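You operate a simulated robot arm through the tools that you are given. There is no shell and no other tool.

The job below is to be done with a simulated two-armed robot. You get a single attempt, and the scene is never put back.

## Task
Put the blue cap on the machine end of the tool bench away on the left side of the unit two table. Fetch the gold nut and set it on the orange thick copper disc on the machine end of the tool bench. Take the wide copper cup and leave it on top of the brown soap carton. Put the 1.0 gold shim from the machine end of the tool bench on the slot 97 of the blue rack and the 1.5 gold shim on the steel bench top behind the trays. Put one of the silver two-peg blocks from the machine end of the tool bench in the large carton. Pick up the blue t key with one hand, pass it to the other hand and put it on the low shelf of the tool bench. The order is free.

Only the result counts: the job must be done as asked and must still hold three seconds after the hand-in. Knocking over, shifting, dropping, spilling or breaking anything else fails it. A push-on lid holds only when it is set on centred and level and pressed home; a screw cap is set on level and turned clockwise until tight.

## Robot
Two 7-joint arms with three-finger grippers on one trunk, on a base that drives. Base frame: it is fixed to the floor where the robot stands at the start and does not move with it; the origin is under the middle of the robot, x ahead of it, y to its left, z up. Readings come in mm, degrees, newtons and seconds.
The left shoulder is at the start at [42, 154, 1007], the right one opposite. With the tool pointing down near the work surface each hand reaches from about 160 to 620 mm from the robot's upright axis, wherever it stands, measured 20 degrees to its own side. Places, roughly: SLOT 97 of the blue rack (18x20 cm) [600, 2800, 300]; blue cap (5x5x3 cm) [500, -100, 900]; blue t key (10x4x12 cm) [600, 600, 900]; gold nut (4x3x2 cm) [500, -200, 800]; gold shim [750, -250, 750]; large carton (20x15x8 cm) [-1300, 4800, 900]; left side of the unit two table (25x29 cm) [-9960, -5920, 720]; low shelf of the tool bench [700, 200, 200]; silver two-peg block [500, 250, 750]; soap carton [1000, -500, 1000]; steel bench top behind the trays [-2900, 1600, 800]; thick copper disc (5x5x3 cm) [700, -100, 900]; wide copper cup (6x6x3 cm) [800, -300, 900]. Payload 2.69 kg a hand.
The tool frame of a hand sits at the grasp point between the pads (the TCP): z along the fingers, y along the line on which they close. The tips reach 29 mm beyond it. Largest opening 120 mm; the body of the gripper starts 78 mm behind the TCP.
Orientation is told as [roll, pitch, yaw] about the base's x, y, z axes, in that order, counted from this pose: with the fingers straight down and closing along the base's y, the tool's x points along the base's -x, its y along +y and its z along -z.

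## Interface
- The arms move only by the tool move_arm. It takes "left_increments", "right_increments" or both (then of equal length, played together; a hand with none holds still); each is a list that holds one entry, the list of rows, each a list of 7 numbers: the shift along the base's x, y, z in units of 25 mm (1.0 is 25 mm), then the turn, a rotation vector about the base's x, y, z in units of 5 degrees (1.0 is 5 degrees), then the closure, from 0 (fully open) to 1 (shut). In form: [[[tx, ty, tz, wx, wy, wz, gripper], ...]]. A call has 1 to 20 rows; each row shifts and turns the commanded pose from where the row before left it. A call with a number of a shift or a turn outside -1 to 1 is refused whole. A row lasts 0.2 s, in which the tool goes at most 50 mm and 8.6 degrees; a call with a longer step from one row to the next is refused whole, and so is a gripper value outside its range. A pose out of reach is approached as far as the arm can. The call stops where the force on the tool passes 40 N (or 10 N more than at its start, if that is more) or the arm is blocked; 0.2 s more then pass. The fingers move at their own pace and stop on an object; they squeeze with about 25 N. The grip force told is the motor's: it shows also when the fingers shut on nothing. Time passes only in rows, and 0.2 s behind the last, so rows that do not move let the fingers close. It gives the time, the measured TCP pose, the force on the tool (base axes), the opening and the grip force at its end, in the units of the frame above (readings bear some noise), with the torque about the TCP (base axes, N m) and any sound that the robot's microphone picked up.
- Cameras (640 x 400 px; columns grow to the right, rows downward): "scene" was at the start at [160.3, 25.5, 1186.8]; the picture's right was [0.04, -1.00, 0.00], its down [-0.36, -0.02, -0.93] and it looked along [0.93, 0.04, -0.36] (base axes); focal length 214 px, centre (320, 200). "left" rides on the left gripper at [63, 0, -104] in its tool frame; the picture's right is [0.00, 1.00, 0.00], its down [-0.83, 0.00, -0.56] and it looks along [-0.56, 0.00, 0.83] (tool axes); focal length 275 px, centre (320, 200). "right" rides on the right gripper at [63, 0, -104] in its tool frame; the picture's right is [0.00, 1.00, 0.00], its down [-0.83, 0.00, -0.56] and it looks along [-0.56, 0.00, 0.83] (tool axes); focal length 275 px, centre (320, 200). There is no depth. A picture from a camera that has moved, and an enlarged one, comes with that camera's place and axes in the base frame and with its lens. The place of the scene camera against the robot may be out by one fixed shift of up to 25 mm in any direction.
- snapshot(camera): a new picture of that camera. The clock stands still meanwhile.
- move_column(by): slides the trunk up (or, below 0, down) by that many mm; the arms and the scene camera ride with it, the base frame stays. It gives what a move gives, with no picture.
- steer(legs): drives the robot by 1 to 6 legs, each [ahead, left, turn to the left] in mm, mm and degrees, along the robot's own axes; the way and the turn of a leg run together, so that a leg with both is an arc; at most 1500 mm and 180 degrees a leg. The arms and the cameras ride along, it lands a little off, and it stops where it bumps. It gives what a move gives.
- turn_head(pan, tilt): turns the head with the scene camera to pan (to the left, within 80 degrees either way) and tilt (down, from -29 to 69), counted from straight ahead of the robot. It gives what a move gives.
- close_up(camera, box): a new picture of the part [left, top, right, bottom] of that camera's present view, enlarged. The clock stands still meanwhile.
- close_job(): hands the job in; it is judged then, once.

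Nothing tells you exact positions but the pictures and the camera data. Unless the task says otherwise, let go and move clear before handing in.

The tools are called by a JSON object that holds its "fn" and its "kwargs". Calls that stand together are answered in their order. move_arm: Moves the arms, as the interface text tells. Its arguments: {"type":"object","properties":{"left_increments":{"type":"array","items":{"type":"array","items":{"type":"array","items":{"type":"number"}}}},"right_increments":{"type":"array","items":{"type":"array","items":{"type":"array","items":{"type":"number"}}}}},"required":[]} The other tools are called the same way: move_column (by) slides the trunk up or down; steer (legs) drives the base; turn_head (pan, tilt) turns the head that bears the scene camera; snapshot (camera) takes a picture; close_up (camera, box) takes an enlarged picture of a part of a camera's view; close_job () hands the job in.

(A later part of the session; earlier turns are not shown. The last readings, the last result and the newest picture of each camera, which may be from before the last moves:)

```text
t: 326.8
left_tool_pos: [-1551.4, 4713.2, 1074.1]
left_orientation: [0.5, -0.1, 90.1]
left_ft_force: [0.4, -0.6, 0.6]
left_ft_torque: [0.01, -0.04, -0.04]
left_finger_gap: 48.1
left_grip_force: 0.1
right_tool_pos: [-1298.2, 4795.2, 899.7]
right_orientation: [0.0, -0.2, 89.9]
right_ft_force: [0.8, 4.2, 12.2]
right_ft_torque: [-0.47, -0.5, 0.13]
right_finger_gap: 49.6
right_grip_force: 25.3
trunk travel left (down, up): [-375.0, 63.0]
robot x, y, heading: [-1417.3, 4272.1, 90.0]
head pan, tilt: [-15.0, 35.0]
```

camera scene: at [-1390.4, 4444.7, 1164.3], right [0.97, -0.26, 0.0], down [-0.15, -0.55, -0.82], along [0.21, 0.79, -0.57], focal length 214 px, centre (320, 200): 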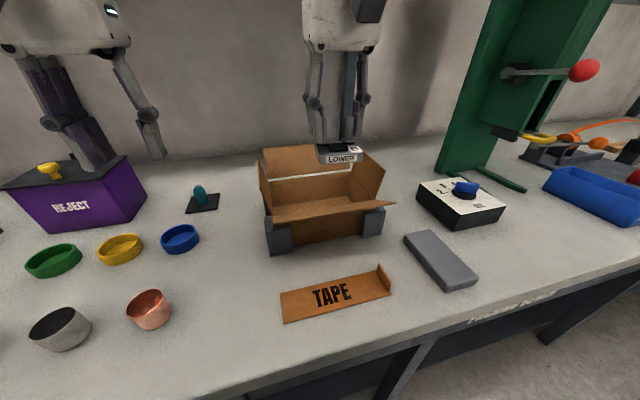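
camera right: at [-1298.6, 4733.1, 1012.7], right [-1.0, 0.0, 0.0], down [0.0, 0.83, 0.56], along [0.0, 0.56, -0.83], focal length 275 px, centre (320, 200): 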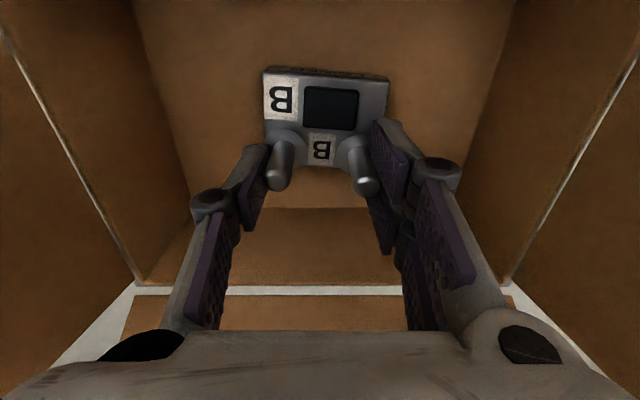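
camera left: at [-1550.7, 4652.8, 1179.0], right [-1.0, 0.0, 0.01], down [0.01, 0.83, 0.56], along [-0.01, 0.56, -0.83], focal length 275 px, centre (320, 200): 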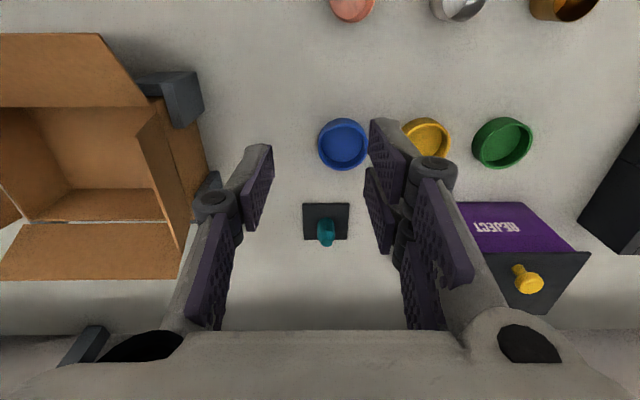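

Contact with the carton floor. I open the fingers and rise straight up.

{"fn": "move_arm", "kwargs": {"right_increments": [[[0, 0, 0.03, 0, 0, 0, 0.95], [0, 0, 0, 0, 0, 0, 0.55], [0, 0, 0, 0, 0, 0, 0.45], [0, 0, 0, 0, 0, 0, 0.4], [0, 0, 0.3, 0, 0, 0, 0.4], [0, 0, 0.7, 0, 0, 0, 0.4], [0, 0, 0.9, 0, 0, 0, 0.4], [0, 0, 0.9, 0, 0, 0, 0.4], [0, 0, 0.9, 0, 0, 0, 0.4], [0, 0, 0.9, 0, 0, 0, 0.4], [0, -0.2, 0.9, 0, 0, 0, 0.4], [0, 0, 0, 0, 0, 0, 0.4]]]}}

{"fn": "snapshot", "kwargs": {"camera": "right"}}

{"fn": "close_up", "kwargs": {"camera": "scene", "box": [220, 100, 420, 260]}}

```text
t: 329.4
left_tool_pos: [-1551.2, 4713.9, 1073.6]
left_orientation: [0.6, 0.0, 90.1]
left_ft_force: [-0.2, 0.5, -0.2]
left_ft_torque: [0.0, -0.03, -0.01]
left_finger_gap: 48.2
left_grip_force: 0.0
right_tool_pos: [-1298.1, 4790.5, 1037.1]
right_orientation: [0.1, 0.0, 89.9]
right_ft_force: [0.5, -0.1, -0.5]
right_ft_torque: [0.01, 0.01, 0.05]
right_finger_gap: 71.6
right_grip_force: 0.0
trunk travel left (down, up): [-375.0, 63.0]
robot x, y, heading: [-1418.9, 4276.1, 89.9]
head pan, tilt: [-15.0, 35.0]
```

```text
taken
camera right: at [-1298.2, 4728.7, 1140.4], right [-1.0, 0.0, 0.0], down [0.0, 0.83, 0.56], along [0.0, 0.56, -0.83], focal length 275 px, centre (320, 200)
```

right: 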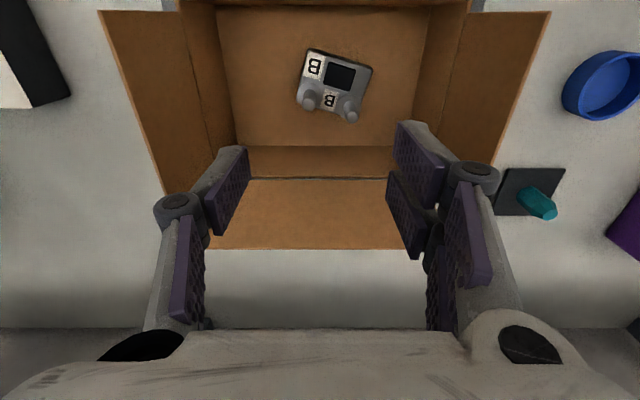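

```text
2.50 times, centred on (320, 180) of scene
camera zoom: at [-1390.5, 4444.7, 1164.3], right [0.97, -0.26, 0.0], down [-0.15, -0.55, -0.82], along [0.21, 0.79, -0.57], focal length 536 px, centre (320, 250)
```

zoom: 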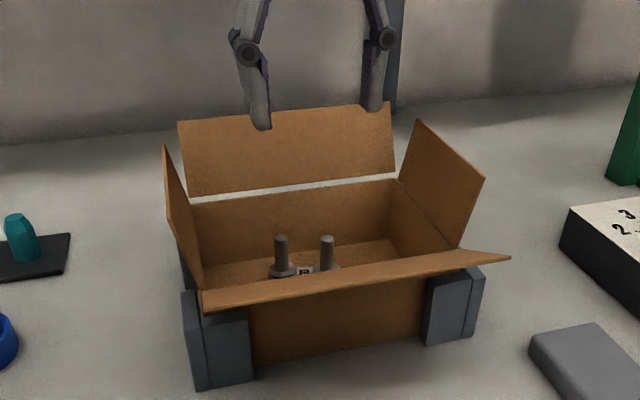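

Block B stands inside the large carton. I retract the right hand, back away and return to the tool bench for the cap and the 1.5 shim.

{"fn": "move_arm", "kwargs": {"right_increments": [[[0, -0.6, 0.6, 0, 0, 0, 0.4], [0, -0.8, 0.8, 0, 0, 0, 0.4], [0, -0.9, 0.8, 0, 0, 0, 0.4], [0, -0.9, 0, 0, 0, 0, 0.4], [0, -0.9, 0, 0, 0, 0, 0.4], [0, -0.9, 0, 0, 0, 0, 0.4], [0, -0.9, 0, 0, 0, 0, 0.4], [0, -0.8, 0, 0, 0, 0, 0.4], [0, 0, 0, 0, 0, 0, 0.4]]], "left_increments": [[[0, -0.3, 0.3, 0, 0, 0, 0.4], [0, -0.5, 0.3, 0, 0, 0, 0.4], [0, -0.5, 0.3, 0, 0, 0, 0.4], [0, -0.5, 0, 0, 0, 0, 0.4], [0, -0.5, 0, 0, 0, 0, 0.4], [0, -0.5, 0, 0, 0, 0, 0.4], [0, -0.5, 0, 0, 0, 0, 0.4], [0, -0.5, 0, 0, 0, 0, 0.4], [0, 0, 0, 0, 0, 0, 0.4]]]}}

{"fn": "steer", "kwargs": {"legs": [[-700, 0, 0], [0, 0, -90], [1000, 0, 0]]}}

{"fn": "turn_head", "kwargs": {"pan": -75, "tilt": 20}}

{"fn": "snapshot", "kwargs": {"camera": "scene"}}

```text
t: 331.4
left_tool_pos: [-1550.5, 4619.6, 1096.1]
left_orientation: [0.5, -0.1, 90.1]
left_ft_force: [0.4, 0.1, 0.2]
left_ft_torque: [0.01, -0.02, 0.0]
left_finger_gap: 71.7
left_grip_force: 0.1
right_tool_pos: [-1299.9, 4623.1, 1094.2]
right_orientation: [0.1, 0.0, 89.9]
right_ft_force: [0.0, 1.0, 0.9]
right_ft_torque: [0.01, 0.01, -0.01]
right_finger_gap: 72.1
right_grip_force: 0.0
trunk travel left (down, up): [-375.0, 63.0]
robot x, y, heading: [-1413.0, 4276.5, 90.0]
head pan, tilt: [-15.0, 35.0]
```

```text
t: 343.9
left_tool_pos: [-70.0, 3707.8, 1096.1]
left_orientation: [0.5, 0.0, 0.5]
left_ft_force: [0.6, -0.1, 0.0]
left_ft_torque: [0.0, 0.02, -0.05]
left_finger_gap: 71.9
left_grip_force: 0.1
right_tool_pos: [-65.0, 3457.6, 1093.7]
right_orientation: [0.1, -0.1, 0.2]
right_ft_force: [-0.7, -1.1, 0.7]
right_ft_torque: [0.03, 0.0, 0.0]
right_finger_gap: 72.2
right_grip_force: 0.1
trunk travel left (down, up): [-375.0, 63.0]
robot x, y, heading: [-414.4, 3568.9, 0.3]
head pan, tilt: [-15.0, 35.0]
```

```text
t: 345.2
left_tool_pos: [-71.0, 3708.5, 1096.7]
left_orientation: [0.5, 0.0, 0.5]
left_ft_force: [-0.7, 0.1, 1.1]
left_ft_torque: [0.01, 0.02, 0.03]
left_finger_gap: 72.0
left_grip_force: 0.1
right_tool_pos: [-65.4, 3457.9, 1094.1]
right_orientation: [0.1, 0.0, 0.4]
right_ft_force: [-0.4, 0.1, -0.3]
right_ft_torque: [-0.01, 0.01, 0.03]
right_finger_gap: 71.9
right_grip_force: 0.1
trunk travel left (down, up): [-375.0, 63.0]
robot x, y, heading: [-416.3, 3570.3, 0.5]
head pan, tilt: [-75.0, 20.0]
```

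```text
taken
camera scene: at [-322.7, 3504.4, 1188.1], right [-0.96, -0.26, 0.0], down [-0.09, 0.33, -0.94], along [0.25, -0.91, -0.34], focal length 214 px, centre (320, 200)
```

scene: 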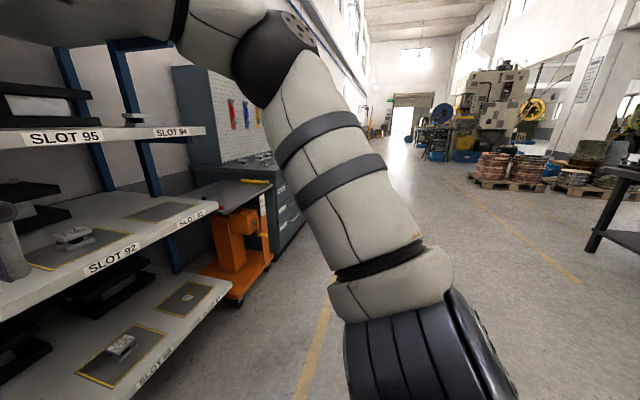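

{"fn": "steer", "kwargs": {"legs": [[0, -1200, 0], [0, -1200, 0], [0, -1160, 0]]}}

{"fn": "turn_head", "kwargs": {"pan": 0, "tilt": 35}}

{"fn": "snapshot", "kwargs": {"camera": "scene"}}

```text
t: 372.4
left_tool_pos: [-7.2, 185.0, 1096.4]
left_orientation: [0.5, 0.0, 3.2]
left_ft_force: [0.0, -0.1, -0.4]
left_ft_torque: [0.01, -0.03, -0.02]
left_finger_gap: 72.2
left_grip_force: 0.0
right_tool_pos: [9.0, -66.1, 1094.2]
right_orientation: [0.1, 0.0, 3.0]
right_ft_force: [0.1, -0.1, 0.7]
right_ft_torque: [0.02, -0.01, 0.03]
right_finger_gap: 71.9
right_grip_force: 0.0
trunk travel left (down, up): [-375.0, 63.0]
robot x, y, heading: [-344.2, 35.1, 3.0]
head pan, tilt: [-75.0, 20.0]
```

```text
t: 373.9
left_tool_pos: [-6.9, 182.8, 1096.9]
left_orientation: [0.6, 0.0, 3.3]
left_ft_force: [-0.2, -0.2, -0.7]
left_ft_torque: [-0.05, 0.0, 0.01]
left_finger_gap: 71.9
left_grip_force: 0.0
right_tool_pos: [10.2, -65.6, 1094.5]
right_orientation: [0.0, 0.1, 3.0]
right_ft_force: [0.1, -1.2, -0.5]
right_ft_torque: [-0.04, 0.01, 0.03]
right_finger_gap: 72.0
right_grip_force: 0.1
trunk travel left (down, up): [-375.0, 63.0]
robot x, y, heading: [-346.3, 33.1, 3.2]
head pan, tilt: [0.0, 35.0]
```

```text
taken
camera scene: at [-189.8, 62.1, 1164.3], right [0.05, -1.0, 0.0], down [-0.57, -0.03, -0.82], along [0.82, 0.04, -0.57], focal length 214 px, centre (320, 200)
```

scene: 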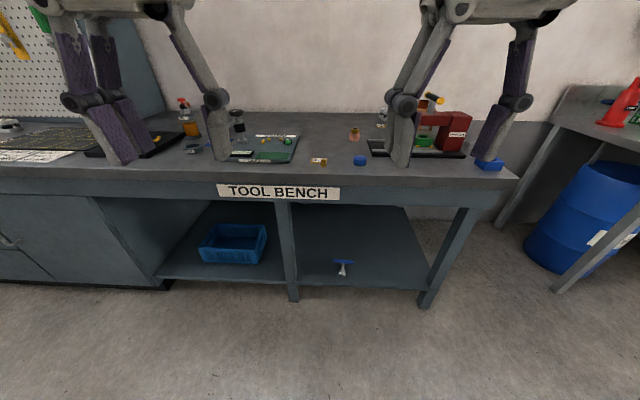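

{"fn": "steer", "kwargs": {"legs": [[0, 0, -3.2], [510, -25, 0]]}}

{"fn": "turn_head", "kwargs": {"pan": 0, "tilt": 55}}

{"fn": "snapshot", "kwargs": {"camera": "scene"}}

{"fn": "snapshot", "kwargs": {"camera": "right"}}

{"fn": "snapshot", "kwargs": {"camera": "left"}}

```text
t: 377.4
left_tool_pos: [532.1, 140.1, 1095.7]
left_orientation: [0.5, 0.0, 0.2]
left_ft_force: [-0.7, -0.5, 0.0]
left_ft_torque: [0.02, 0.04, 0.02]
left_finger_gap: 71.7
left_grip_force: 0.0
right_tool_pos: [534.8, -112.3, 1093.0]
right_orientation: [0.0, 0.0, 0.0]
right_ft_force: [-0.7, 0.8, 0.1]
right_ft_torque: [0.03, 0.03, 0.02]
right_finger_gap: 72.2
right_grip_force: 0.0
trunk travel left (down, up): [-375.0, 63.0]
robot x, y, heading: [186.1, 7.7, -0.4]
head pan, tilt: [0.0, 35.0]
```

```text
t: 378.2
left_tool_pos: [531.2, 139.0, 1097.5]
left_orientation: [0.5, -0.1, 0.1]
left_ft_force: [0.6, -0.2, -0.5]
left_ft_torque: [0.02, -0.01, 0.01]
left_finger_gap: 72.1
left_grip_force: 0.1
right_tool_pos: [535.3, -112.2, 1092.8]
right_orientation: [0.0, 0.0, 0.0]
right_ft_force: [0.3, 0.4, -0.7]
right_ft_torque: [-0.01, -0.02, 0.0]
right_finger_gap: 71.9
right_grip_force: 0.0
trunk travel left (down, up): [-375.0, 63.0]
robot x, y, heading: [184.2, 7.3, 0.1]
head pan, tilt: [0.0, 55.0]
```

```text
taken
camera scene: at [326.1, 27.5, 1136.1], right [0.0, -1.0, 0.0], down [-0.82, 0.0, -0.57], along [0.57, 0.0, -0.82], focal length 214 px, centre (320, 200)
```

scene: 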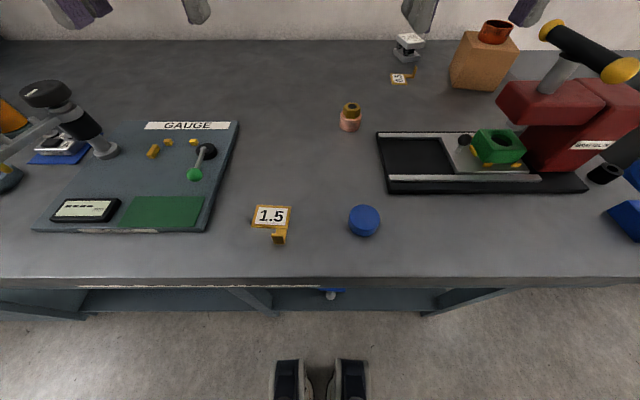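

```text
taken
camera right: at [471.9, -111.3, 1197.2], right [0.0, 1.0, 0.0], down [0.83, 0.0, 0.56], along [0.56, 0.0, -0.83], focal length 275 px, centre (320, 200)
```

right: 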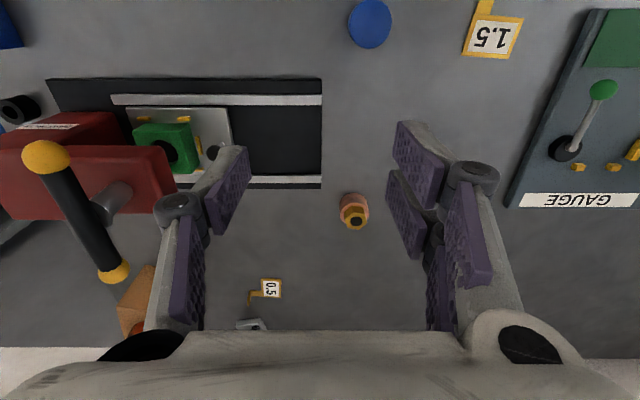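

```text
taken
camera left: at [467.4, 140.8, 1202.1], right [0.0, 1.0, 0.01], down [0.83, -0.01, 0.56], along [0.56, 0.01, -0.83], focal length 275 px, centre (320, 200)
```

left: 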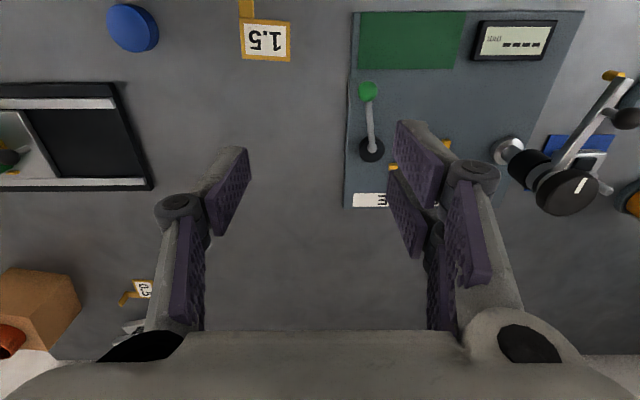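

All undisturbed. I take the blue cap with the right hand first: above it, then look.

{"fn": "move_arm", "kwargs": {"right_increments": [[[-0.5, 0.5, -0.5, 0, 0, 0, 0.3], [-0.6, 0.55, -0.8, 0, 0, 0, 0.3], [-0.6, 0.55, -0.8, 0, 0, 0, 0.3], [-0.5, 0.5, -0.8, 0, 0, 0, 0.3], [0, 0, -0.8, 0, 0, 0, 0.3], [0, 0, 0, 0, 0, 0, 0.3]]]}}

{"fn": "snapshot", "kwargs": {"camera": "right"}}

{"fn": "close_up", "kwargs": {"camera": "right", "box": [260, 80, 380, 170]}}

```text
t: 379.8
left_tool_pos: [531.6, 139.1, 1098.6]
left_orientation: [0.5, -0.2, 0.1]
left_ft_force: [0.7, -0.3, -0.9]
left_ft_torque: [-0.02, 0.01, 0.01]
left_finger_gap: 72.0
left_grip_force: 0.1
right_tool_pos: [507.8, -55.1, 1018.6]
right_orientation: [4.1, -0.8, -5.2]
right_ft_force: [1.0, 0.3, -0.2]
right_ft_torque: [0.0, -0.01, -0.01]
right_finger_gap: 84.1
right_grip_force: 0.0
trunk travel left (down, up): [-375.0, 63.0]
robot x, y, heading: [188.7, 6.4, 0.1]
head pan, tilt: [0.0, 55.0]
stopped in row 6 (right hand): the arm was blocked; the commanded pose is now the measured one
```

```text
taken
camera right: at [443.0, -58.4, 1122.2], right [0.08, 0.99, 0.07], down [0.82, -0.11, 0.57], along [0.57, 0.01, -0.82], focal length 275 px, centre (320, 200)
```

right: 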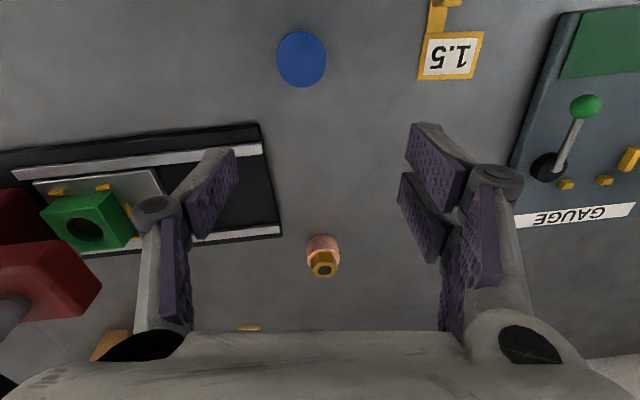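

```text
4.44 times, centred on (320, 125) of right
camera zoom: at [443.0, -58.4, 1122.2], right [0.08, 0.99, 0.07], down [0.82, -0.11, 0.57], along [0.57, 0.01, -0.82], focal length 1224 px, centre (320, 533)
```

zoom: 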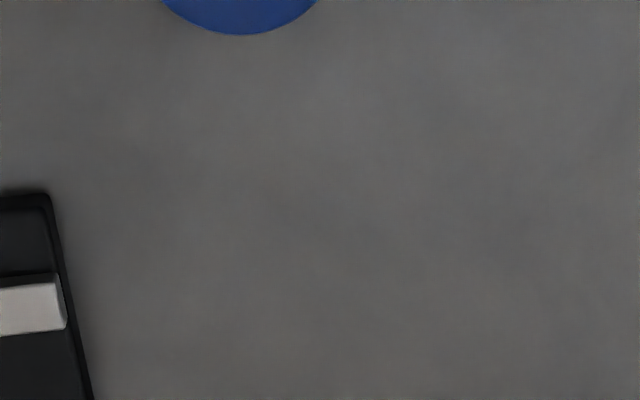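

The right arm was blocked by something. I look at both arms before going on.

{"fn": "turn_head", "kwargs": {"pan": -20, "tilt": 0}}

{"fn": "snapshot", "kwargs": {"camera": "scene"}}

{"fn": "turn_head", "kwargs": {"pan": 0, "tilt": 20}}

{"fn": "snapshot", "kwargs": {"camera": "scene"}}

```text
t: 381.0
left_tool_pos: [531.8, 139.3, 1096.1]
left_orientation: [0.5, -0.1, 0.1]
left_ft_force: [0.6, 0.6, -0.6]
left_ft_torque: [-0.01, 0.01, 0.01]
left_finger_gap: 72.0
left_grip_force: 0.1
right_tool_pos: [507.7, -57.3, 1020.3]
right_orientation: [4.2, -0.8, -5.2]
right_ft_force: [0.3, -0.2, 0.2]
right_ft_torque: [0.01, 0.03, -0.03]
right_finger_gap: 83.9
right_grip_force: 0.0
trunk travel left (down, up): [-375.0, 63.0]
robot x, y, heading: [187.9, 5.3, -0.1]
head pan, tilt: [-20.0, 0.0]
```

```text
taken
camera scene: at [338.5, -3.3, 1220.4], right [-0.34, -0.94, 0.0], down [0.0, 0.0, -1.0], along [0.94, -0.34, 0.0], focal length 214 px, centre (320, 200)
```

scene: 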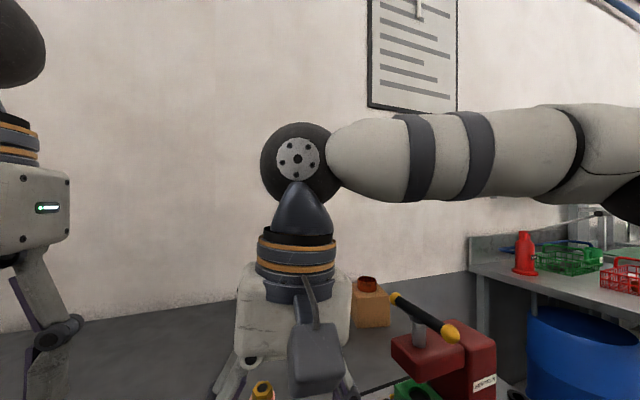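

```text
t: 381.9
left_tool_pos: [532.2, 139.8, 1096.3]
left_orientation: [0.5, -0.2, 0.1]
left_ft_force: [0.7, -0.1, -0.1]
left_ft_torque: [0.02, 0.0, 0.01]
left_finger_gap: 71.9
left_grip_force: 0.0
right_tool_pos: [509.9, -57.0, 1018.9]
right_orientation: [4.2, -0.8, -5.2]
right_ft_force: [0.3, -0.6, -0.1]
right_ft_torque: [0.0, 0.0, 0.02]
right_finger_gap: 84.1
right_grip_force: 0.0
trunk travel left (down, up): [-375.0, 63.0]
robot x, y, heading: [187.5, 4.8, -0.1]
head pan, tilt: [0.0, 20.0]
```

```text
taken
camera scene: at [347.1, 27.3, 1188.2], right [0.0, -1.0, 0.0], down [-0.34, 0.0, -0.94], along [0.94, 0.0, -0.34], focal length 214 px, centre (320, 200)
```

scene: 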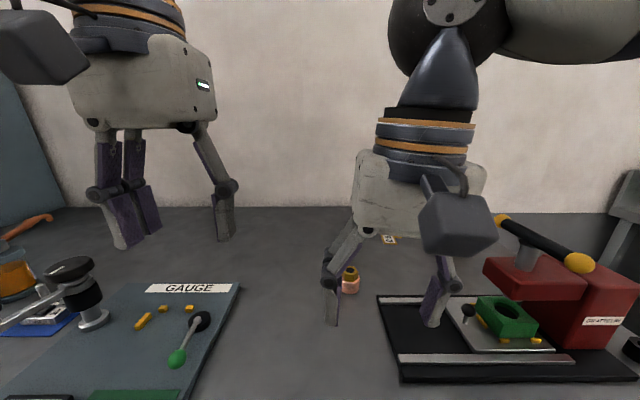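

Nothing was touched; the arm just got into an awkward, folded posture. I raise and level the right hand and shift the base 100 mm left, so the cap lies in front of the right shoulder.

{"fn": "move_arm", "kwargs": {"right_increments": [[[0, -0.8, 0.8, -0.4, 0.12, 0.52, 0.3], [0, -0.8, 0.8, -0.42, 0.12, 0.52, 0.3], [0, -0.8, 0, 0, 0, 0, 0.3], [0, 0, 0, 0, 0, 0, 0.3]]]}}

{"fn": "steer", "kwargs": {"legs": [[0, 100, 0]]}}

{"fn": "snapshot", "kwargs": {"camera": "right"}}

```text
t: 382.9
left_tool_pos: [531.8, 140.0, 1097.3]
left_orientation: [0.5, 0.0, 0.1]
left_ft_force: [0.2, 0.4, 1.4]
left_ft_torque: [-0.01, -0.02, -0.01]
left_finger_gap: 72.0
left_grip_force: 0.1
right_tool_pos: [508.2, -117.2, 1058.6]
right_orientation: [0.1, 0.2, 0.0]
right_ft_force: [0.5, 0.6, 0.1]
right_ft_torque: [-0.02, -0.02, -0.02]
right_finger_gap: 83.9
right_grip_force: 0.0
trunk travel left (down, up): [-375.0, 63.0]
robot x, y, heading: [187.8, 6.3, -0.1]
head pan, tilt: [0.0, 20.0]
```

```text
t: 384.3
left_tool_pos: [532.1, 240.6, 1096.2]
left_orientation: [0.5, 0.0, 0.1]
left_ft_force: [0.5, 0.6, 0.9]
left_ft_torque: [-0.07, 0.0, 0.0]
left_finger_gap: 71.8
left_grip_force: 0.0
right_tool_pos: [508.6, -16.9, 1058.8]
right_orientation: [0.0, 0.2, 0.0]
right_ft_force: [0.5, -0.4, 0.0]
right_ft_torque: [-0.01, -0.03, -0.01]
right_finger_gap: 84.1
right_grip_force: 0.1
trunk travel left (down, up): [-375.0, 63.0]
robot x, y, heading: [188.1, 108.8, -0.1]
head pan, tilt: [0.0, 20.0]
```

```text
taken
camera right: at [445.8, -17.9, 1162.1], right [0.0, 1.0, 0.0], down [0.83, 0.0, 0.55], along [0.55, 0.0, -0.83], focal length 275 px, centre (320, 200)
```

right: 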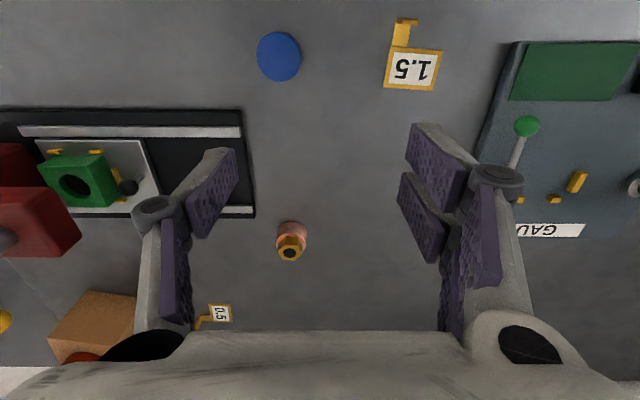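

{"fn": "move_arm", "kwargs": {"right_increments": [[[-0.28, -0.41, -0.4, 0, 0, 0, 0.3], [-0.28, -0.41, -0.8, 0, 0, 0, 0.3], [-0.28, -0.41, -0.8, 0, 0, 0, 0.3], [-0.28, -0.41, -0.8, 0, 0, 0, 0.3], [0, 0, -0.8, 0, 0, 0, 0.3], [0, 0, 0, 0, 0, 0, 0.3]]]}}

{"fn": "snapshot", "kwargs": {"camera": "right"}}

```text
t: 385.7
left_tool_pos: [531.5, 237.7, 1096.6]
left_orientation: [0.5, -0.1, 0.1]
left_ft_force: [0.2, 0.0, 0.1]
left_ft_torque: [-0.02, -0.03, 0.0]
left_finger_gap: 71.9
left_grip_force: 0.1
right_tool_pos: [480.2, -59.0, 968.6]
right_orientation: [0.1, 0.2, 0.0]
right_ft_force: [-0.8, -0.2, 0.4]
right_ft_torque: [0.02, 0.02, 0.02]
right_finger_gap: 83.8
right_grip_force: 0.0
trunk travel left (down, up): [-375.0, 63.0]
robot x, y, heading: [186.2, 103.3, -0.1]
head pan, tilt: [0.0, 20.0]
```

```text
taken
camera right: at [417.2, -58.6, 1072.3], right [0.0, 1.0, 0.0], down [0.83, 0.0, 0.55], along [0.55, 0.0, -0.83], focal length 275 px, centre (320, 200)
```

right: 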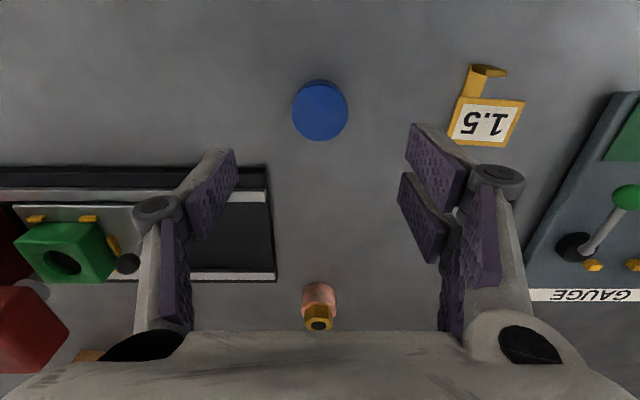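

The cap (43 mm) is centred. I descend, grip and lift.

{"fn": "move_arm", "kwargs": {"right_increments": [[[0, 0, -1, 0, 0, 0, 0.4], [0, 0, -1, 0, 0, 0, 0.4], [0, 0, -1, 0, 0, 0, 0.4], [0, 0, -0.9, 0, 0, 0, 0.4], [0, 0, 0, 0, 0, 0, 0.4], [0, 0, 0, 0, 0, 0, 0.6], [0, 0, 0, 0, 0, 0, 1], [0, 0, 0, 0, 0, 0, 1], [0, 0, 0, 0, 0, 0, 1]]]}}

{"fn": "snapshot", "kwargs": {"camera": "right"}}

```text
t: 387.7
left_tool_pos: [532.3, 239.1, 1096.5]
left_orientation: [0.5, -0.1, 0.1]
left_ft_force: [-0.3, -0.5, -0.3]
left_ft_torque: [-0.03, -0.01, -0.01]
left_finger_gap: 72.1
left_grip_force: 0.1
right_tool_pos: [482.0, -59.4, 871.7]
right_orientation: [0.0, 0.2, -0.1]
right_ft_force: [-0.5, -0.1, 0.3]
right_ft_torque: [-0.01, -0.01, 0.0]
right_finger_gap: 42.1
right_grip_force: 24.9
trunk travel left (down, up): [-375.0, 63.0]
robot x, y, heading: [184.4, 104.4, 0.0]
head pan, tilt: [0.0, 20.0]
```

```text
taken
camera right: at [418.2, -59.4, 975.3], right [0.0, 1.0, 0.0], down [0.83, 0.0, 0.55], along [0.55, 0.0, -0.83], focal length 275 px, centre (320, 200)
```

right: 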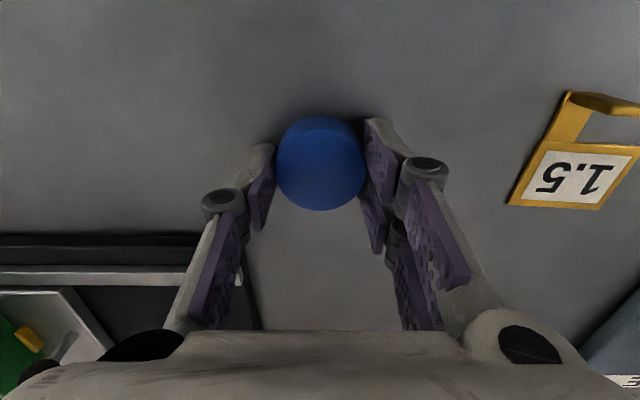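

{"fn": "move_arm", "kwargs": {"right_increments": [[[0, 0, 0.08, 0, 0, 0, 1], [0, 0, 0.12, 0, 0, 0, 1], [0, 0, 0.2, 0, 0, 0, 1], [0, 0, 0.3, 0, 0, 0, 1], [0, 0, 0.4, 0, 0, 0, 1], [0, 0, 0, 0, 0, 0, 1]]]}}

{"fn": "snapshot", "kwargs": {"camera": "right"}}

```text
t: 389.1
left_tool_pos: [531.7, 238.7, 1096.5]
left_orientation: [0.5, -0.1, 0.0]
left_ft_force: [0.4, 0.3, 0.6]
left_ft_torque: [-0.03, -0.01, 0.01]
left_finger_gap: 71.8
left_grip_force: 0.1
right_tool_pos: [480.6, -60.2, 897.7]
right_orientation: [0.0, 0.1, 0.0]
right_ft_force: [-0.2, 0.5, -0.3]
right_ft_torque: [-0.02, -0.01, 0.02]
right_finger_gap: 42.5
right_grip_force: 25.4
trunk travel left (down, up): [-375.0, 63.0]
robot x, y, heading: [187.1, 103.2, 0.0]
head pan, tilt: [0.0, 20.0]
```

```text
taken
camera right: at [418.0, -59.6, 1002.1], right [0.0, 1.0, 0.0], down [0.83, 0.0, 0.55], along [0.55, 0.0, -0.83], focal length 275 px, centre (320, 200)
```

right: 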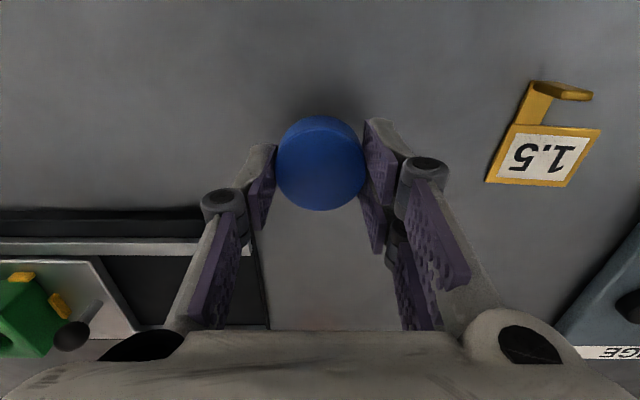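

The cap is held. I raise it to carrying height, shift the base right, and prepare the left hand for the 1.5 shim.

{"fn": "move_arm", "kwargs": {"right_increments": [[[0, 0, 0.6, 0, 0, 0, 1], [0, 0, 0.9, 0, 0, 0, 1], [0, 0, 0.9, 0, 0, 0, 1], [0, 0, 0.9, 0, 0, 0, 1], [0, 0, 0.9, 0, 0, 0, 1], [0, 0, 0.9, 0, 0, 0, 1], [0, 0, 0.9, 0, 0, 0, 1], [0, 0, 0.9, 0, 0, 0, 1], [0, 0, 0.9, 0, 0, 0, 1], [0, 0, 0, 0, 0, 0, 1]]]}}

{"fn": "steer", "kwargs": {"legs": [[0, -190, 0]]}}

{"fn": "move_arm", "kwargs": {"left_increments": [[[-0.1, 0, -0.1, 0, 0, -1, 0.5], [-0.1, 0, -0.1, 0, 0, -1, 0.5], [-0.1, 0, -0.1, 0, 0, -1, 0.5], [-0.1, 0, -0.1, 0, 0, -1, 0.5], [-0.1, 0, -0.1, 0, 0, -1, 0.5], [-0.1, 0, -0.1, 0, 0, -1, 0.5], [-0.1, 0, -0.1, 0, 0, -1, 0.5], [-0.1, 0, -0.1, 0, 0, -1, 0.5], [-0.1, 0, -0.1, 0, 0, -1, 0.5], [-0.1, 0, -0.1, 0, 0, -1, 0.5], [-0.1, 0, -0.1, 0, 0, -1, 0.5], [-0.1, 0, -0.1, 0, 0, -1, 0.5], [-0.1, 0, -0.1, 0, 0, -1, 0.5], [-0.1, 0, -0.1, 0, 0, -1, 0.5], [-0.1, 0, -0.1, 0, 0, -1, 0.5], [-0.1, 0, -0.1, 0, 0, -1, 0.5], [-0.1, 0, -0.1, 0, 0, -1, 0.5], [-0.1, 0, -0.1, 0, 0, -1, 0.5], [0, 0, 0, 0, 0, 0, 0.5]]]}}

{"fn": "snapshot", "kwargs": {"camera": "left"}}

{"fn": "snapshot", "kwargs": {"camera": "right"}}

```text
t: 391.3
left_tool_pos: [531.3, 238.5, 1095.6]
left_orientation: [0.5, -0.1, 0.1]
left_ft_force: [-1.0, 0.1, -0.6]
left_ft_torque: [-0.03, 0.03, 0.01]
left_finger_gap: 72.0
left_grip_force: 0.0
right_tool_pos: [480.6, -58.6, 1093.1]
right_orientation: [0.0, 0.2, -0.1]
right_ft_force: [-0.4, 1.3, -0.6]
right_ft_torque: [-0.01, -0.04, 0.01]
right_finger_gap: 42.2
right_grip_force: 25.0
trunk travel left (down, up): [-375.0, 63.0]
robot x, y, heading: [188.1, 105.4, -0.0]
head pan, tilt: [0.0, 20.0]
```

```text
t: 393.4
left_tool_pos: [531.1, 51.6, 1098.3]
left_orientation: [0.4, -0.2, 0.3]
left_ft_force: [-0.1, 0.3, 0.7]
left_ft_torque: [0.01, 0.0, 0.04]
left_finger_gap: 72.1
left_grip_force: 0.0
right_tool_pos: [480.8, -247.0, 1092.8]
right_orientation: [0.0, 0.3, 0.1]
right_ft_force: [0.1, -0.2, -0.6]
right_ft_torque: [0.02, 0.0, -0.01]
right_finger_gap: 42.4
right_grip_force: 25.3
trunk travel left (down, up): [-375.0, 63.0]
robot x, y, heading: [185.0, -80.8, -0.1]
head pan, tilt: [0.0, 20.0]
```

```text
t: 397.4
left_tool_pos: [486.3, 52.1, 1052.2]
left_orientation: [0.5, -0.1, -89.9]
left_ft_force: [-0.5, -0.8, 0.0]
left_ft_torque: [0.0, -0.03, -0.04]
left_finger_gap: 59.9
left_grip_force: 0.1
right_tool_pos: [480.7, -245.6, 1093.6]
right_orientation: [0.0, 0.2, 0.1]
right_ft_force: [0.5, -0.2, 0.1]
right_ft_torque: [-0.01, 0.01, -0.03]
right_finger_gap: 42.4
right_grip_force: 24.6
trunk travel left (down, up): [-375.0, 63.0]
robot x, y, heading: [186.4, -84.1, 0.0]
head pan, tilt: [0.0, 20.0]
```

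```text
taken
camera left: at [484.5, 116.3, 1157.0], right [1.0, 0.0, 0.01], down [-0.01, -0.83, 0.56], along [0.01, -0.56, -0.83], focal length 275 px, centre (320, 200)
```

left: 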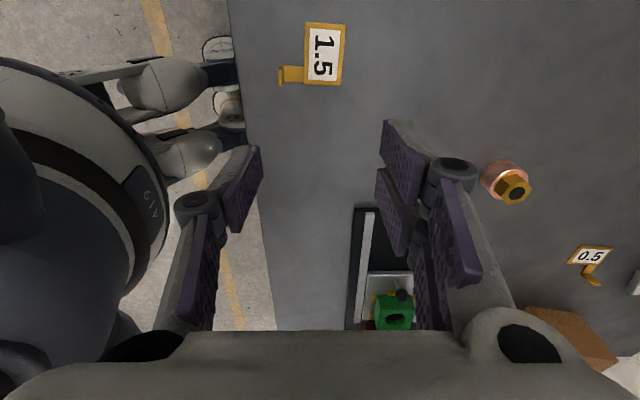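

```text
taken
camera right: at [417.9, -246.2, 1197.0], right [-0.01, 1.0, 0.0], down [0.83, 0.01, 0.55], along [0.55, 0.0, -0.83], focal length 275 px, centre (320, 200)
```

right: 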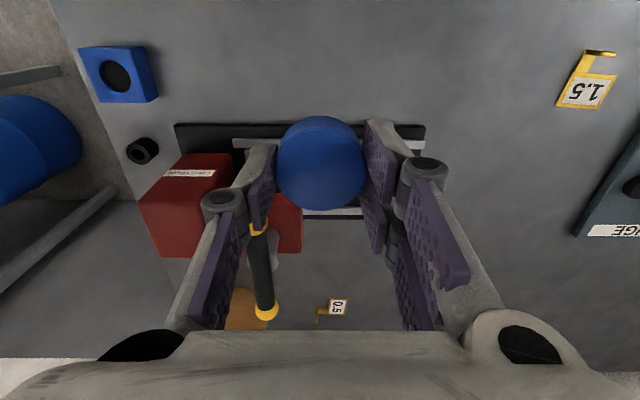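

{"fn": "close_up", "kwargs": {"camera": "left", "box": [250, 10, 370, 110]}}

```text
4.00 times, centred on (310, 60) of left
camera zoom: at [484.5, 116.3, 1157.0], right [1.0, 0.0, 0.01], down [-0.01, -0.83, 0.56], along [0.01, -0.56, -0.83], focal length 1101 px, centre (360, 760)
```

zoom: 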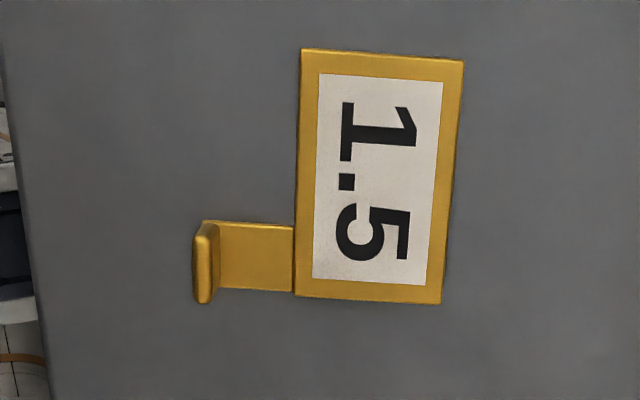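

{"fn": "move_arm", "kwargs": {"left_increments": [[[-0.5, 0.2, -0.3, 0, 0, 0, 0.6], [-0.57, 0.2, -0.6, 0, 0, 0, 0.65], [-0.5, 0.12, -0.9, 0, 0, 0, 0.65], [0, 0, -0.9, 0, 0, 0, 0.65], [0, 0, -0.9, 0, 0, 0, 0.65], [0, 0, -0.9, 0, 0, 0, 0.65], [0, 0, -0.7, 0, 0, 0, 0.65], [0, 0, 0, 0, 0, 0, 0.65]]]}}

{"fn": "snapshot", "kwargs": {"camera": "left"}}

{"fn": "close_up", "kwargs": {"camera": "left", "box": [260, 60, 400, 180]}}

```text
t: 399.2
left_tool_pos: [447.4, 63.2, 923.0]
left_orientation: [0.5, -0.2, -89.7]
left_ft_force: [0.3, 0.0, -0.1]
left_ft_torque: [0.01, 0.0, -0.01]
left_finger_gap: 42.2
left_grip_force: 0.1
right_tool_pos: [480.5, -246.3, 1093.2]
right_orientation: [0.0, 0.2, 0.1]
right_ft_force: [-0.1, 0.3, 0.4]
right_ft_torque: [0.01, 0.0, 0.02]
right_finger_gap: 42.4
right_grip_force: 25.1
trunk travel left (down, up): [-375.0, 63.0]
robot x, y, heading: [184.7, -85.3, -0.1]
head pan, tilt: [0.0, 20.0]
```

```text
taken
camera left: at [445.7, 128.6, 1027.7], right [1.0, 0.0, 0.01], down [0.0, -0.83, 0.56], along [0.01, -0.56, -0.83], focal length 275 px, centre (320, 200)
```

left: 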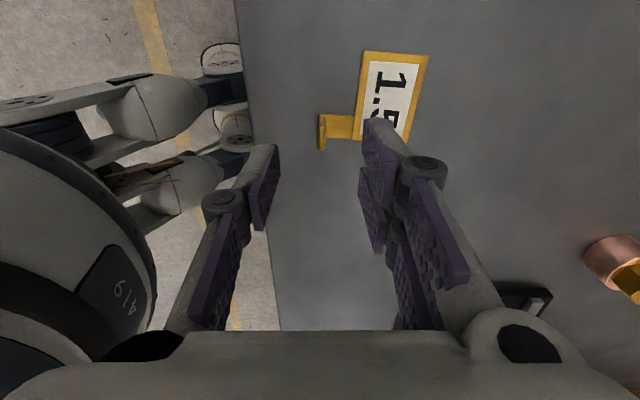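

```text
3.33 times, centred on (330, 120) of left
camera zoom: at [445.7, 128.6, 1027.7], right [1.0, 0.0, 0.01], down [0.0, -0.83, 0.56], along [0.01, -0.56, -0.83], focal length 918 px, centre (287, 467)
```

zoom: 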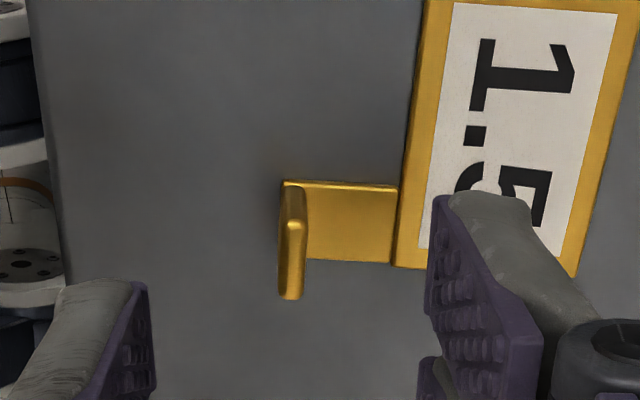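

{"fn": "move_arm", "kwargs": {"left_increments": [[[0.04, 0, -0.8, 0, 0, 0, 0.65], [0, 0, -0.7, 0, 0, 0, 0.65], [0, 0, -0.35, 0, 0, 0, 0.65], [0, 0, 0, 0, 0, 0, 0.65]]]}}

{"fn": "close_up", "kwargs": {"camera": "left", "box": [220, 80, 420, 240]}}

```text
t: 400.2
left_tool_pos: [446.4, 65.3, 876.9]
left_orientation: [0.4, 0.0, -89.8]
left_ft_force: [-1.2, -0.6, 0.4]
left_ft_torque: [0.0, -0.02, 0.02]
left_finger_gap: 42.0
left_grip_force: 0.1
right_tool_pos: [480.4, -246.5, 1094.0]
right_orientation: [0.0, 0.2, 0.0]
right_ft_force: [-0.2, 0.2, 0.1]
right_ft_torque: [0.0, 0.0, -0.04]
right_finger_gap: 42.6
right_grip_force: 24.8
trunk travel left (down, up): [-375.0, 63.0]
robot x, y, heading: [188.0, -81.6, -0.1]
head pan, tilt: [0.0, 20.0]
```

```text
2.50 times, centred on (320, 160) of left
camera zoom: at [445.8, 129.9, 981.2], right [1.0, 0.0, 0.01], down [-0.01, -0.83, 0.56], along [0.01, -0.56, -0.83], focal length 688 px, centre (320, 300)
```

zoom: 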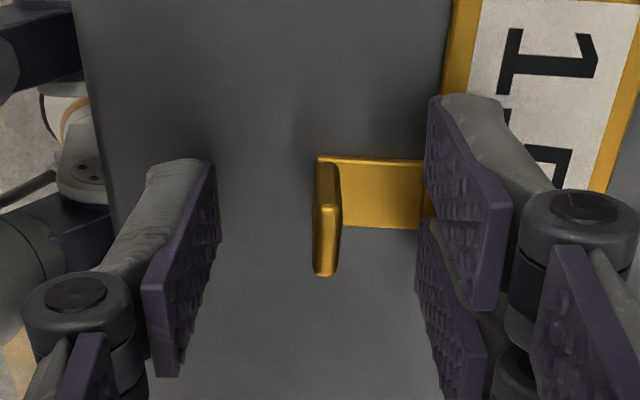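

{"fn": "move_arm", "kwargs": {"left_increments": [[[0, 0, -0.06, 0, 0, 0, 0.7], [0, 0, 0, 0, 0, 0, 0.85], [0, 0, 0, 0, 0, 0, 1], [0, 0, 0, 0, 0, 0, 1], [0, 0, 0, 0, 0, 0, 1]]]}}

{"fn": "move_arm", "kwargs": {"left_increments": [[[0, 0, 0.08, 0, 0, 0, 1], [0, 0, 0.12, 0, 0, 0, 1], [0, 0, 0.2, 0, 0, 0, 1], [0, 0, 0.3, 0, 0, 0, 1], [0, 0, 0.4, 0, 0, 0, 1], [0, 0, 0, 0, 0, 0, 1]]]}}

{"fn": "snapshot", "kwargs": {"camera": "left"}}

```text
t: 401.4
left_tool_pos: [448.5, 63.7, 873.8]
left_orientation: [0.5, -0.1, -89.8]
left_ft_force: [-0.1, 0.7, 0.5]
left_ft_torque: [-0.06, 0.04, -0.01]
left_finger_gap: 5.8
left_grip_force: 24.8
right_tool_pos: [480.4, -245.8, 1092.5]
right_orientation: [-0.1, 0.1, 0.1]
right_ft_force: [-0.3, -0.5, -0.1]
right_ft_torque: [-0.01, -0.01, 0.02]
right_finger_gap: 42.5
right_grip_force: 24.6
trunk travel left (down, up): [-375.0, 63.0]
robot x, y, heading: [184.6, -82.5, 0.2]
head pan, tilt: [0.0, 20.0]
```

```text
t: 402.8
left_tool_pos: [448.9, 64.2, 901.4]
left_orientation: [0.5, 0.0, -89.7]
left_ft_force: [0.9, 0.4, -0.8]
left_ft_torque: [-0.03, 0.03, 0.02]
left_finger_gap: 6.3
left_grip_force: 24.9
right_tool_pos: [480.7, -246.3, 1093.0]
right_orientation: [-0.1, 0.2, 0.1]
right_ft_force: [0.1, -0.9, 0.2]
right_ft_torque: [-0.02, 0.04, 0.02]
right_finger_gap: 42.2
right_grip_force: 25.2
trunk travel left (down, up): [-375.0, 63.0]
robot x, y, heading: [186.8, -82.3, -0.1]
head pan, tilt: [0.0, 20.0]
```

```text
taken
camera left: at [446.4, 128.9, 1007.2], right [1.0, 0.0, 0.01], down [0.0, -0.83, 0.56], along [0.01, -0.56, -0.83], focal length 275 px, centre (320, 200)
```

left: 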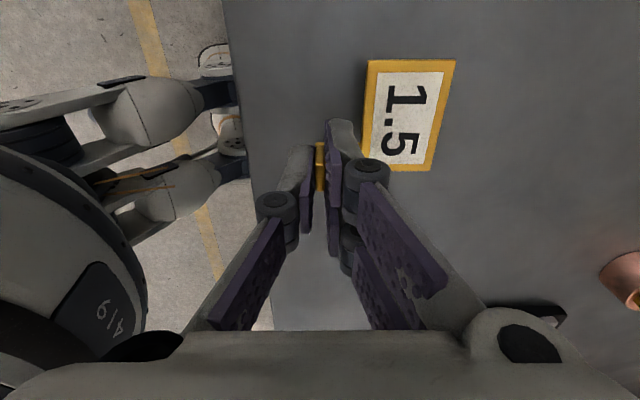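

The 1.5 shim is held. I raise it, turn the hand back to yaw 0, then back away from the bench.

{"fn": "move_arm", "kwargs": {"left_increments": [[[0, 0, 0.5, 0, 0, 0, 1], [0, 0, 0.6, 0, 0, 0.5, 1], [0, 0.1, 0.6, 0, 0, 1, 1], [0, 0.1, 0.6, 0, 0, 1, 1], [0, 0.1, 0.6, 0, 0, 1, 1], [0, 0.1, 0.6, 0, 0, 1, 1], [0, 0.1, 0.5, 0, 0, 1, 1], [0.1, 0.1, 0.5, 0, 0, 1, 1], [0.1, 0.1, 0.5, 0, 0, 1, 1], [0.1, 0.1, 0.4, 0, 0, 1, 1], [0.1, 0, 0.4, 0, 0, 1, 1], [0.1, 0, 0.4, 0, 0, 1, 1], [0.1, 0, 0.4, 0, 0, 1, 1], [0.1, 0, 0.4, 0, 0, 1, 1], [0.1, 0, 0.4, 0, 0, 1, 1], [0.1, 0, 0, 0, 0, 1, 1], [0.1, 0, 0, 0, 0, 1, 1], [0.1, 0, 0, 0, 0, 1, 1], [0.1, 0, 0, 0, 0, 1, 1], [0.1, 0, 0, 0, 0, 0.5, 1]]]}}

{"fn": "steer", "kwargs": {"legs": [[-700, 0, 0]]}}

{"fn": "turn_head", "kwargs": {"pan": 75, "tilt": 15}}

{"fn": "snapshot", "kwargs": {"camera": "scene"}}

{"fn": "turn_head", "kwargs": {"pan": -75, "tilt": 15}}

{"fn": "snapshot", "kwargs": {"camera": "scene"}}

```text
t: 407.0
left_tool_pos: [480.7, 84.2, 1086.5]
left_orientation: [0.5, 0.0, 0.2]
left_ft_force: [0.5, -0.2, -0.9]
left_ft_torque: [-0.02, -0.04, -0.03]
left_finger_gap: 6.0
left_grip_force: 25.4
right_tool_pos: [481.1, -246.4, 1093.4]
right_orientation: [-0.1, 0.3, 0.1]
right_ft_force: [0.4, 0.4, 0.5]
right_ft_torque: [-0.02, 0.02, 0.01]
right_finger_gap: 42.0
right_grip_force: 24.8
trunk travel left (down, up): [-375.0, 63.0]
robot x, y, heading: [185.1, -78.0, -0.0]
head pan, tilt: [0.0, 20.0]
```

```text
t: 410.8
left_tool_pos: [-226.1, 82.2, 1086.3]
left_orientation: [0.5, -0.1, 1.1]
left_ft_force: [1.2, 0.3, -1.3]
left_ft_torque: [-0.02, -0.02, -0.01]
left_finger_gap: 6.2
left_grip_force: 24.8
right_tool_pos: [-221.6, -246.5, 1093.1]
right_orientation: [0.0, 0.2, 1.0]
right_ft_force: [0.8, 0.3, -0.6]
right_ft_torque: [-0.04, 0.0, 0.05]
right_finger_gap: 42.0
right_grip_force: 24.9
trunk travel left (down, up): [-375.0, 63.0]
robot x, y, heading: [-520.1, -87.3, 0.7]
head pan, tilt: [0.0, 20.0]
```

```text
t: 412.3
left_tool_pos: [-226.2, 83.3, 1085.4]
left_orientation: [0.5, -0.1, 1.1]
left_ft_force: [-1.0, 0.2, -0.7]
left_ft_torque: [0.0, -0.03, -0.01]
left_finger_gap: 5.9
left_grip_force: 25.0
right_tool_pos: [-221.1, -246.3, 1093.4]
right_orientation: [0.0, 0.2, 1.0]
right_ft_force: [-0.7, -0.2, -1.0]
right_ft_torque: [0.01, -0.03, -0.03]
right_finger_gap: 42.2
right_grip_force: 25.0
trunk travel left (down, up): [-375.0, 63.0]
robot x, y, heading: [-518.3, -86.0, 1.0]
head pan, tilt: [75.0, 15.0]
```

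```text
taken
camera scene: at [-427.8, 24.5, 1196.3], right [0.97, -0.25, 0.0], down [-0.06, -0.25, -0.97], along [0.24, 0.94, -0.26], focal length 214 px, centre (320, 200)
```

scene: 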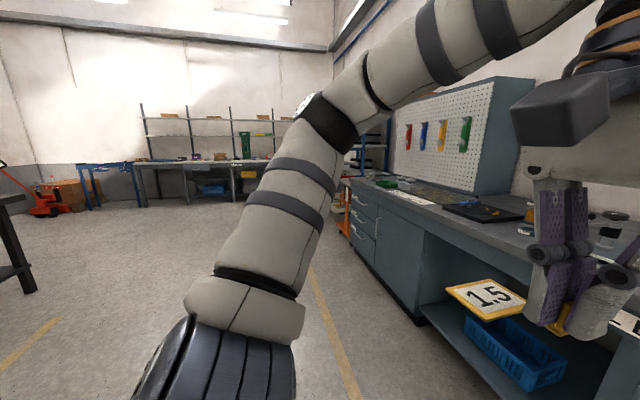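

```text
t: 414.7
left_tool_pos: [-226.4, 82.7, 1086.8]
left_orientation: [0.5, 0.0, 1.1]
left_ft_force: [-0.1, 1.0, -2.0]
left_ft_torque: [-0.04, 0.0, 0.01]
left_finger_gap: 6.0
left_grip_force: 25.1
right_tool_pos: [-222.9, -247.9, 1092.8]
right_orientation: [0.0, 0.2, 1.0]
right_ft_force: [0.3, 0.1, 0.9]
right_ft_torque: [-0.01, 0.02, -0.02]
right_finger_gap: 42.2
right_grip_force: 24.9
trunk travel left (down, up): [-375.0, 63.0]
robot x, y, heading: [-514.4, -90.3, 0.9]
head pan, tilt: [-75.0, 15.0]
```

```text
taken
camera scene: at [-425.2, -155.9, 1196.3], right [-0.96, -0.27, 0.0], down [-0.07, 0.25, -0.97], along [0.26, -0.93, -0.26], focal length 214 px, centre (320, 200)
```

scene: 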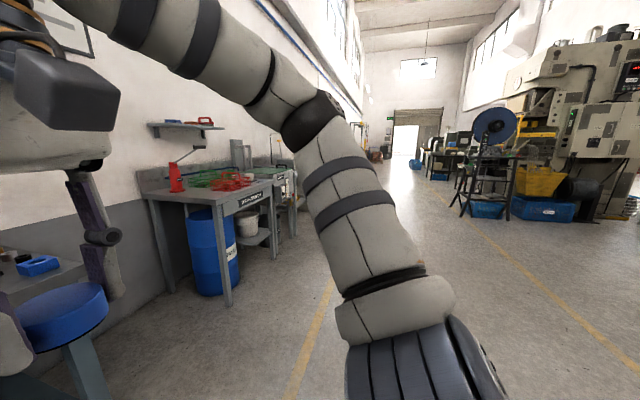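

I turn around to face the other side of the hall and look for the steel bench near [-2900,1600].

{"fn": "steer", "kwargs": {"legs": [[-200, 300, 0], [0, 0, 150]]}}

{"fn": "turn_head", "kwargs": {"pan": 0, "tilt": 10}}

{"fn": "snapshot", "kwargs": {"camera": "scene"}}

{"fn": "turn_head", "kwargs": {"pan": 60, "tilt": 10}}

{"fn": "snapshot", "kwargs": {"camera": "scene"}}

```text
t: 423.8
left_tool_pos: [-1059.7, 193.0, 1086.0]
left_orientation: [0.4, -0.1, 153.0]
left_ft_force: [0.2, 0.0, -0.2]
left_ft_torque: [0.02, 0.01, 0.0]
left_finger_gap: 5.9
left_grip_force: 25.0
right_tool_pos: [-910.2, 486.8, 1091.8]
right_orientation: [0.0, 0.3, 152.9]
right_ft_force: [-1.1, 0.4, 0.0]
right_ft_torque: [-0.03, -0.01, -0.01]
right_finger_gap: 42.2
right_grip_force: 25.5
trunk travel left (down, up): [-375.0, 63.0]
robot x, y, heading: [-720.6, 206.7, 152.8]
head pan, tilt: [-75.0, 15.0]
```

```text
t: 425.2
left_tool_pos: [-1060.8, 192.9, 1086.7]
left_orientation: [0.5, -0.2, 153.0]
left_ft_force: [1.0, 0.4, -1.1]
left_ft_torque: [0.03, 0.01, -0.01]
left_finger_gap: 6.1
left_grip_force: 25.0
right_tool_pos: [-909.3, 485.9, 1093.5]
right_orientation: [0.1, 0.1, 152.9]
right_ft_force: [-0.2, 1.0, -0.5]
right_ft_torque: [0.02, -0.03, -0.02]
right_finger_gap: 42.2
right_grip_force: 24.7
trunk travel left (down, up): [-375.0, 63.0]
robot x, y, heading: [-721.9, 207.6, 152.8]
head pan, tilt: [0.0, 10.0]
```

```text
taken
camera scene: at [-858.6, 300.5, 1204.4], right [0.46, 0.89, 0.0], down [0.15, -0.08, -0.98], along [-0.88, 0.45, -0.17], focal length 214 px, centre (320, 200)
```

scene: 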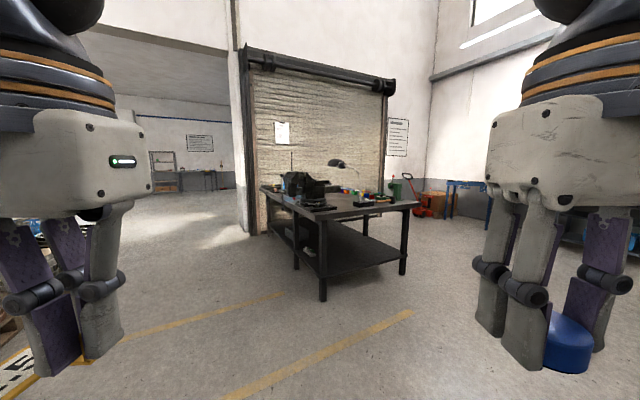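

```text
t: 426.6
left_tool_pos: [-1061.4, 194.2, 1086.7]
left_orientation: [0.6, -0.2, 153.0]
left_ft_force: [0.3, -0.2, -0.9]
left_ft_torque: [0.0, 0.01, 0.02]
left_finger_gap: 6.0
left_grip_force: 24.7
right_tool_pos: [-910.5, 485.6, 1093.1]
right_orientation: [0.0, 0.2, 152.8]
right_ft_force: [0.9, -1.1, -0.7]
right_ft_torque: [0.01, 0.01, -0.01]
right_finger_gap: 42.3
right_grip_force: 25.2
trunk travel left (down, up): [-375.0, 63.0]
robot x, y, heading: [-723.2, 208.0, 152.6]
head pan, tilt: [60.0, 10.0]
```

```text
taken
camera scene: at [-854.1, 207.6, 1204.4], right [-0.54, 0.84, 0.0], down [0.15, 0.09, -0.98], along [-0.83, -0.53, -0.17], focal length 214 px, centre (320, 200)
```

scene: 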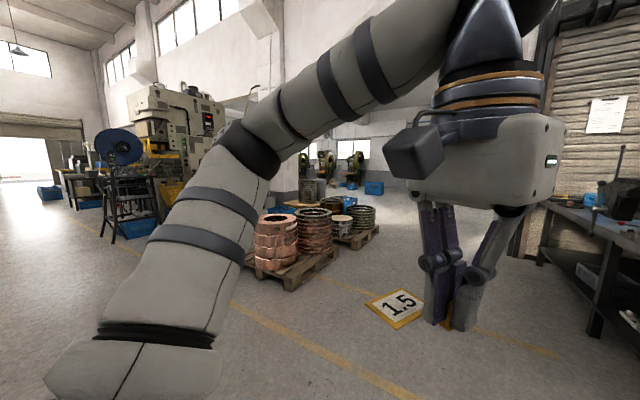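

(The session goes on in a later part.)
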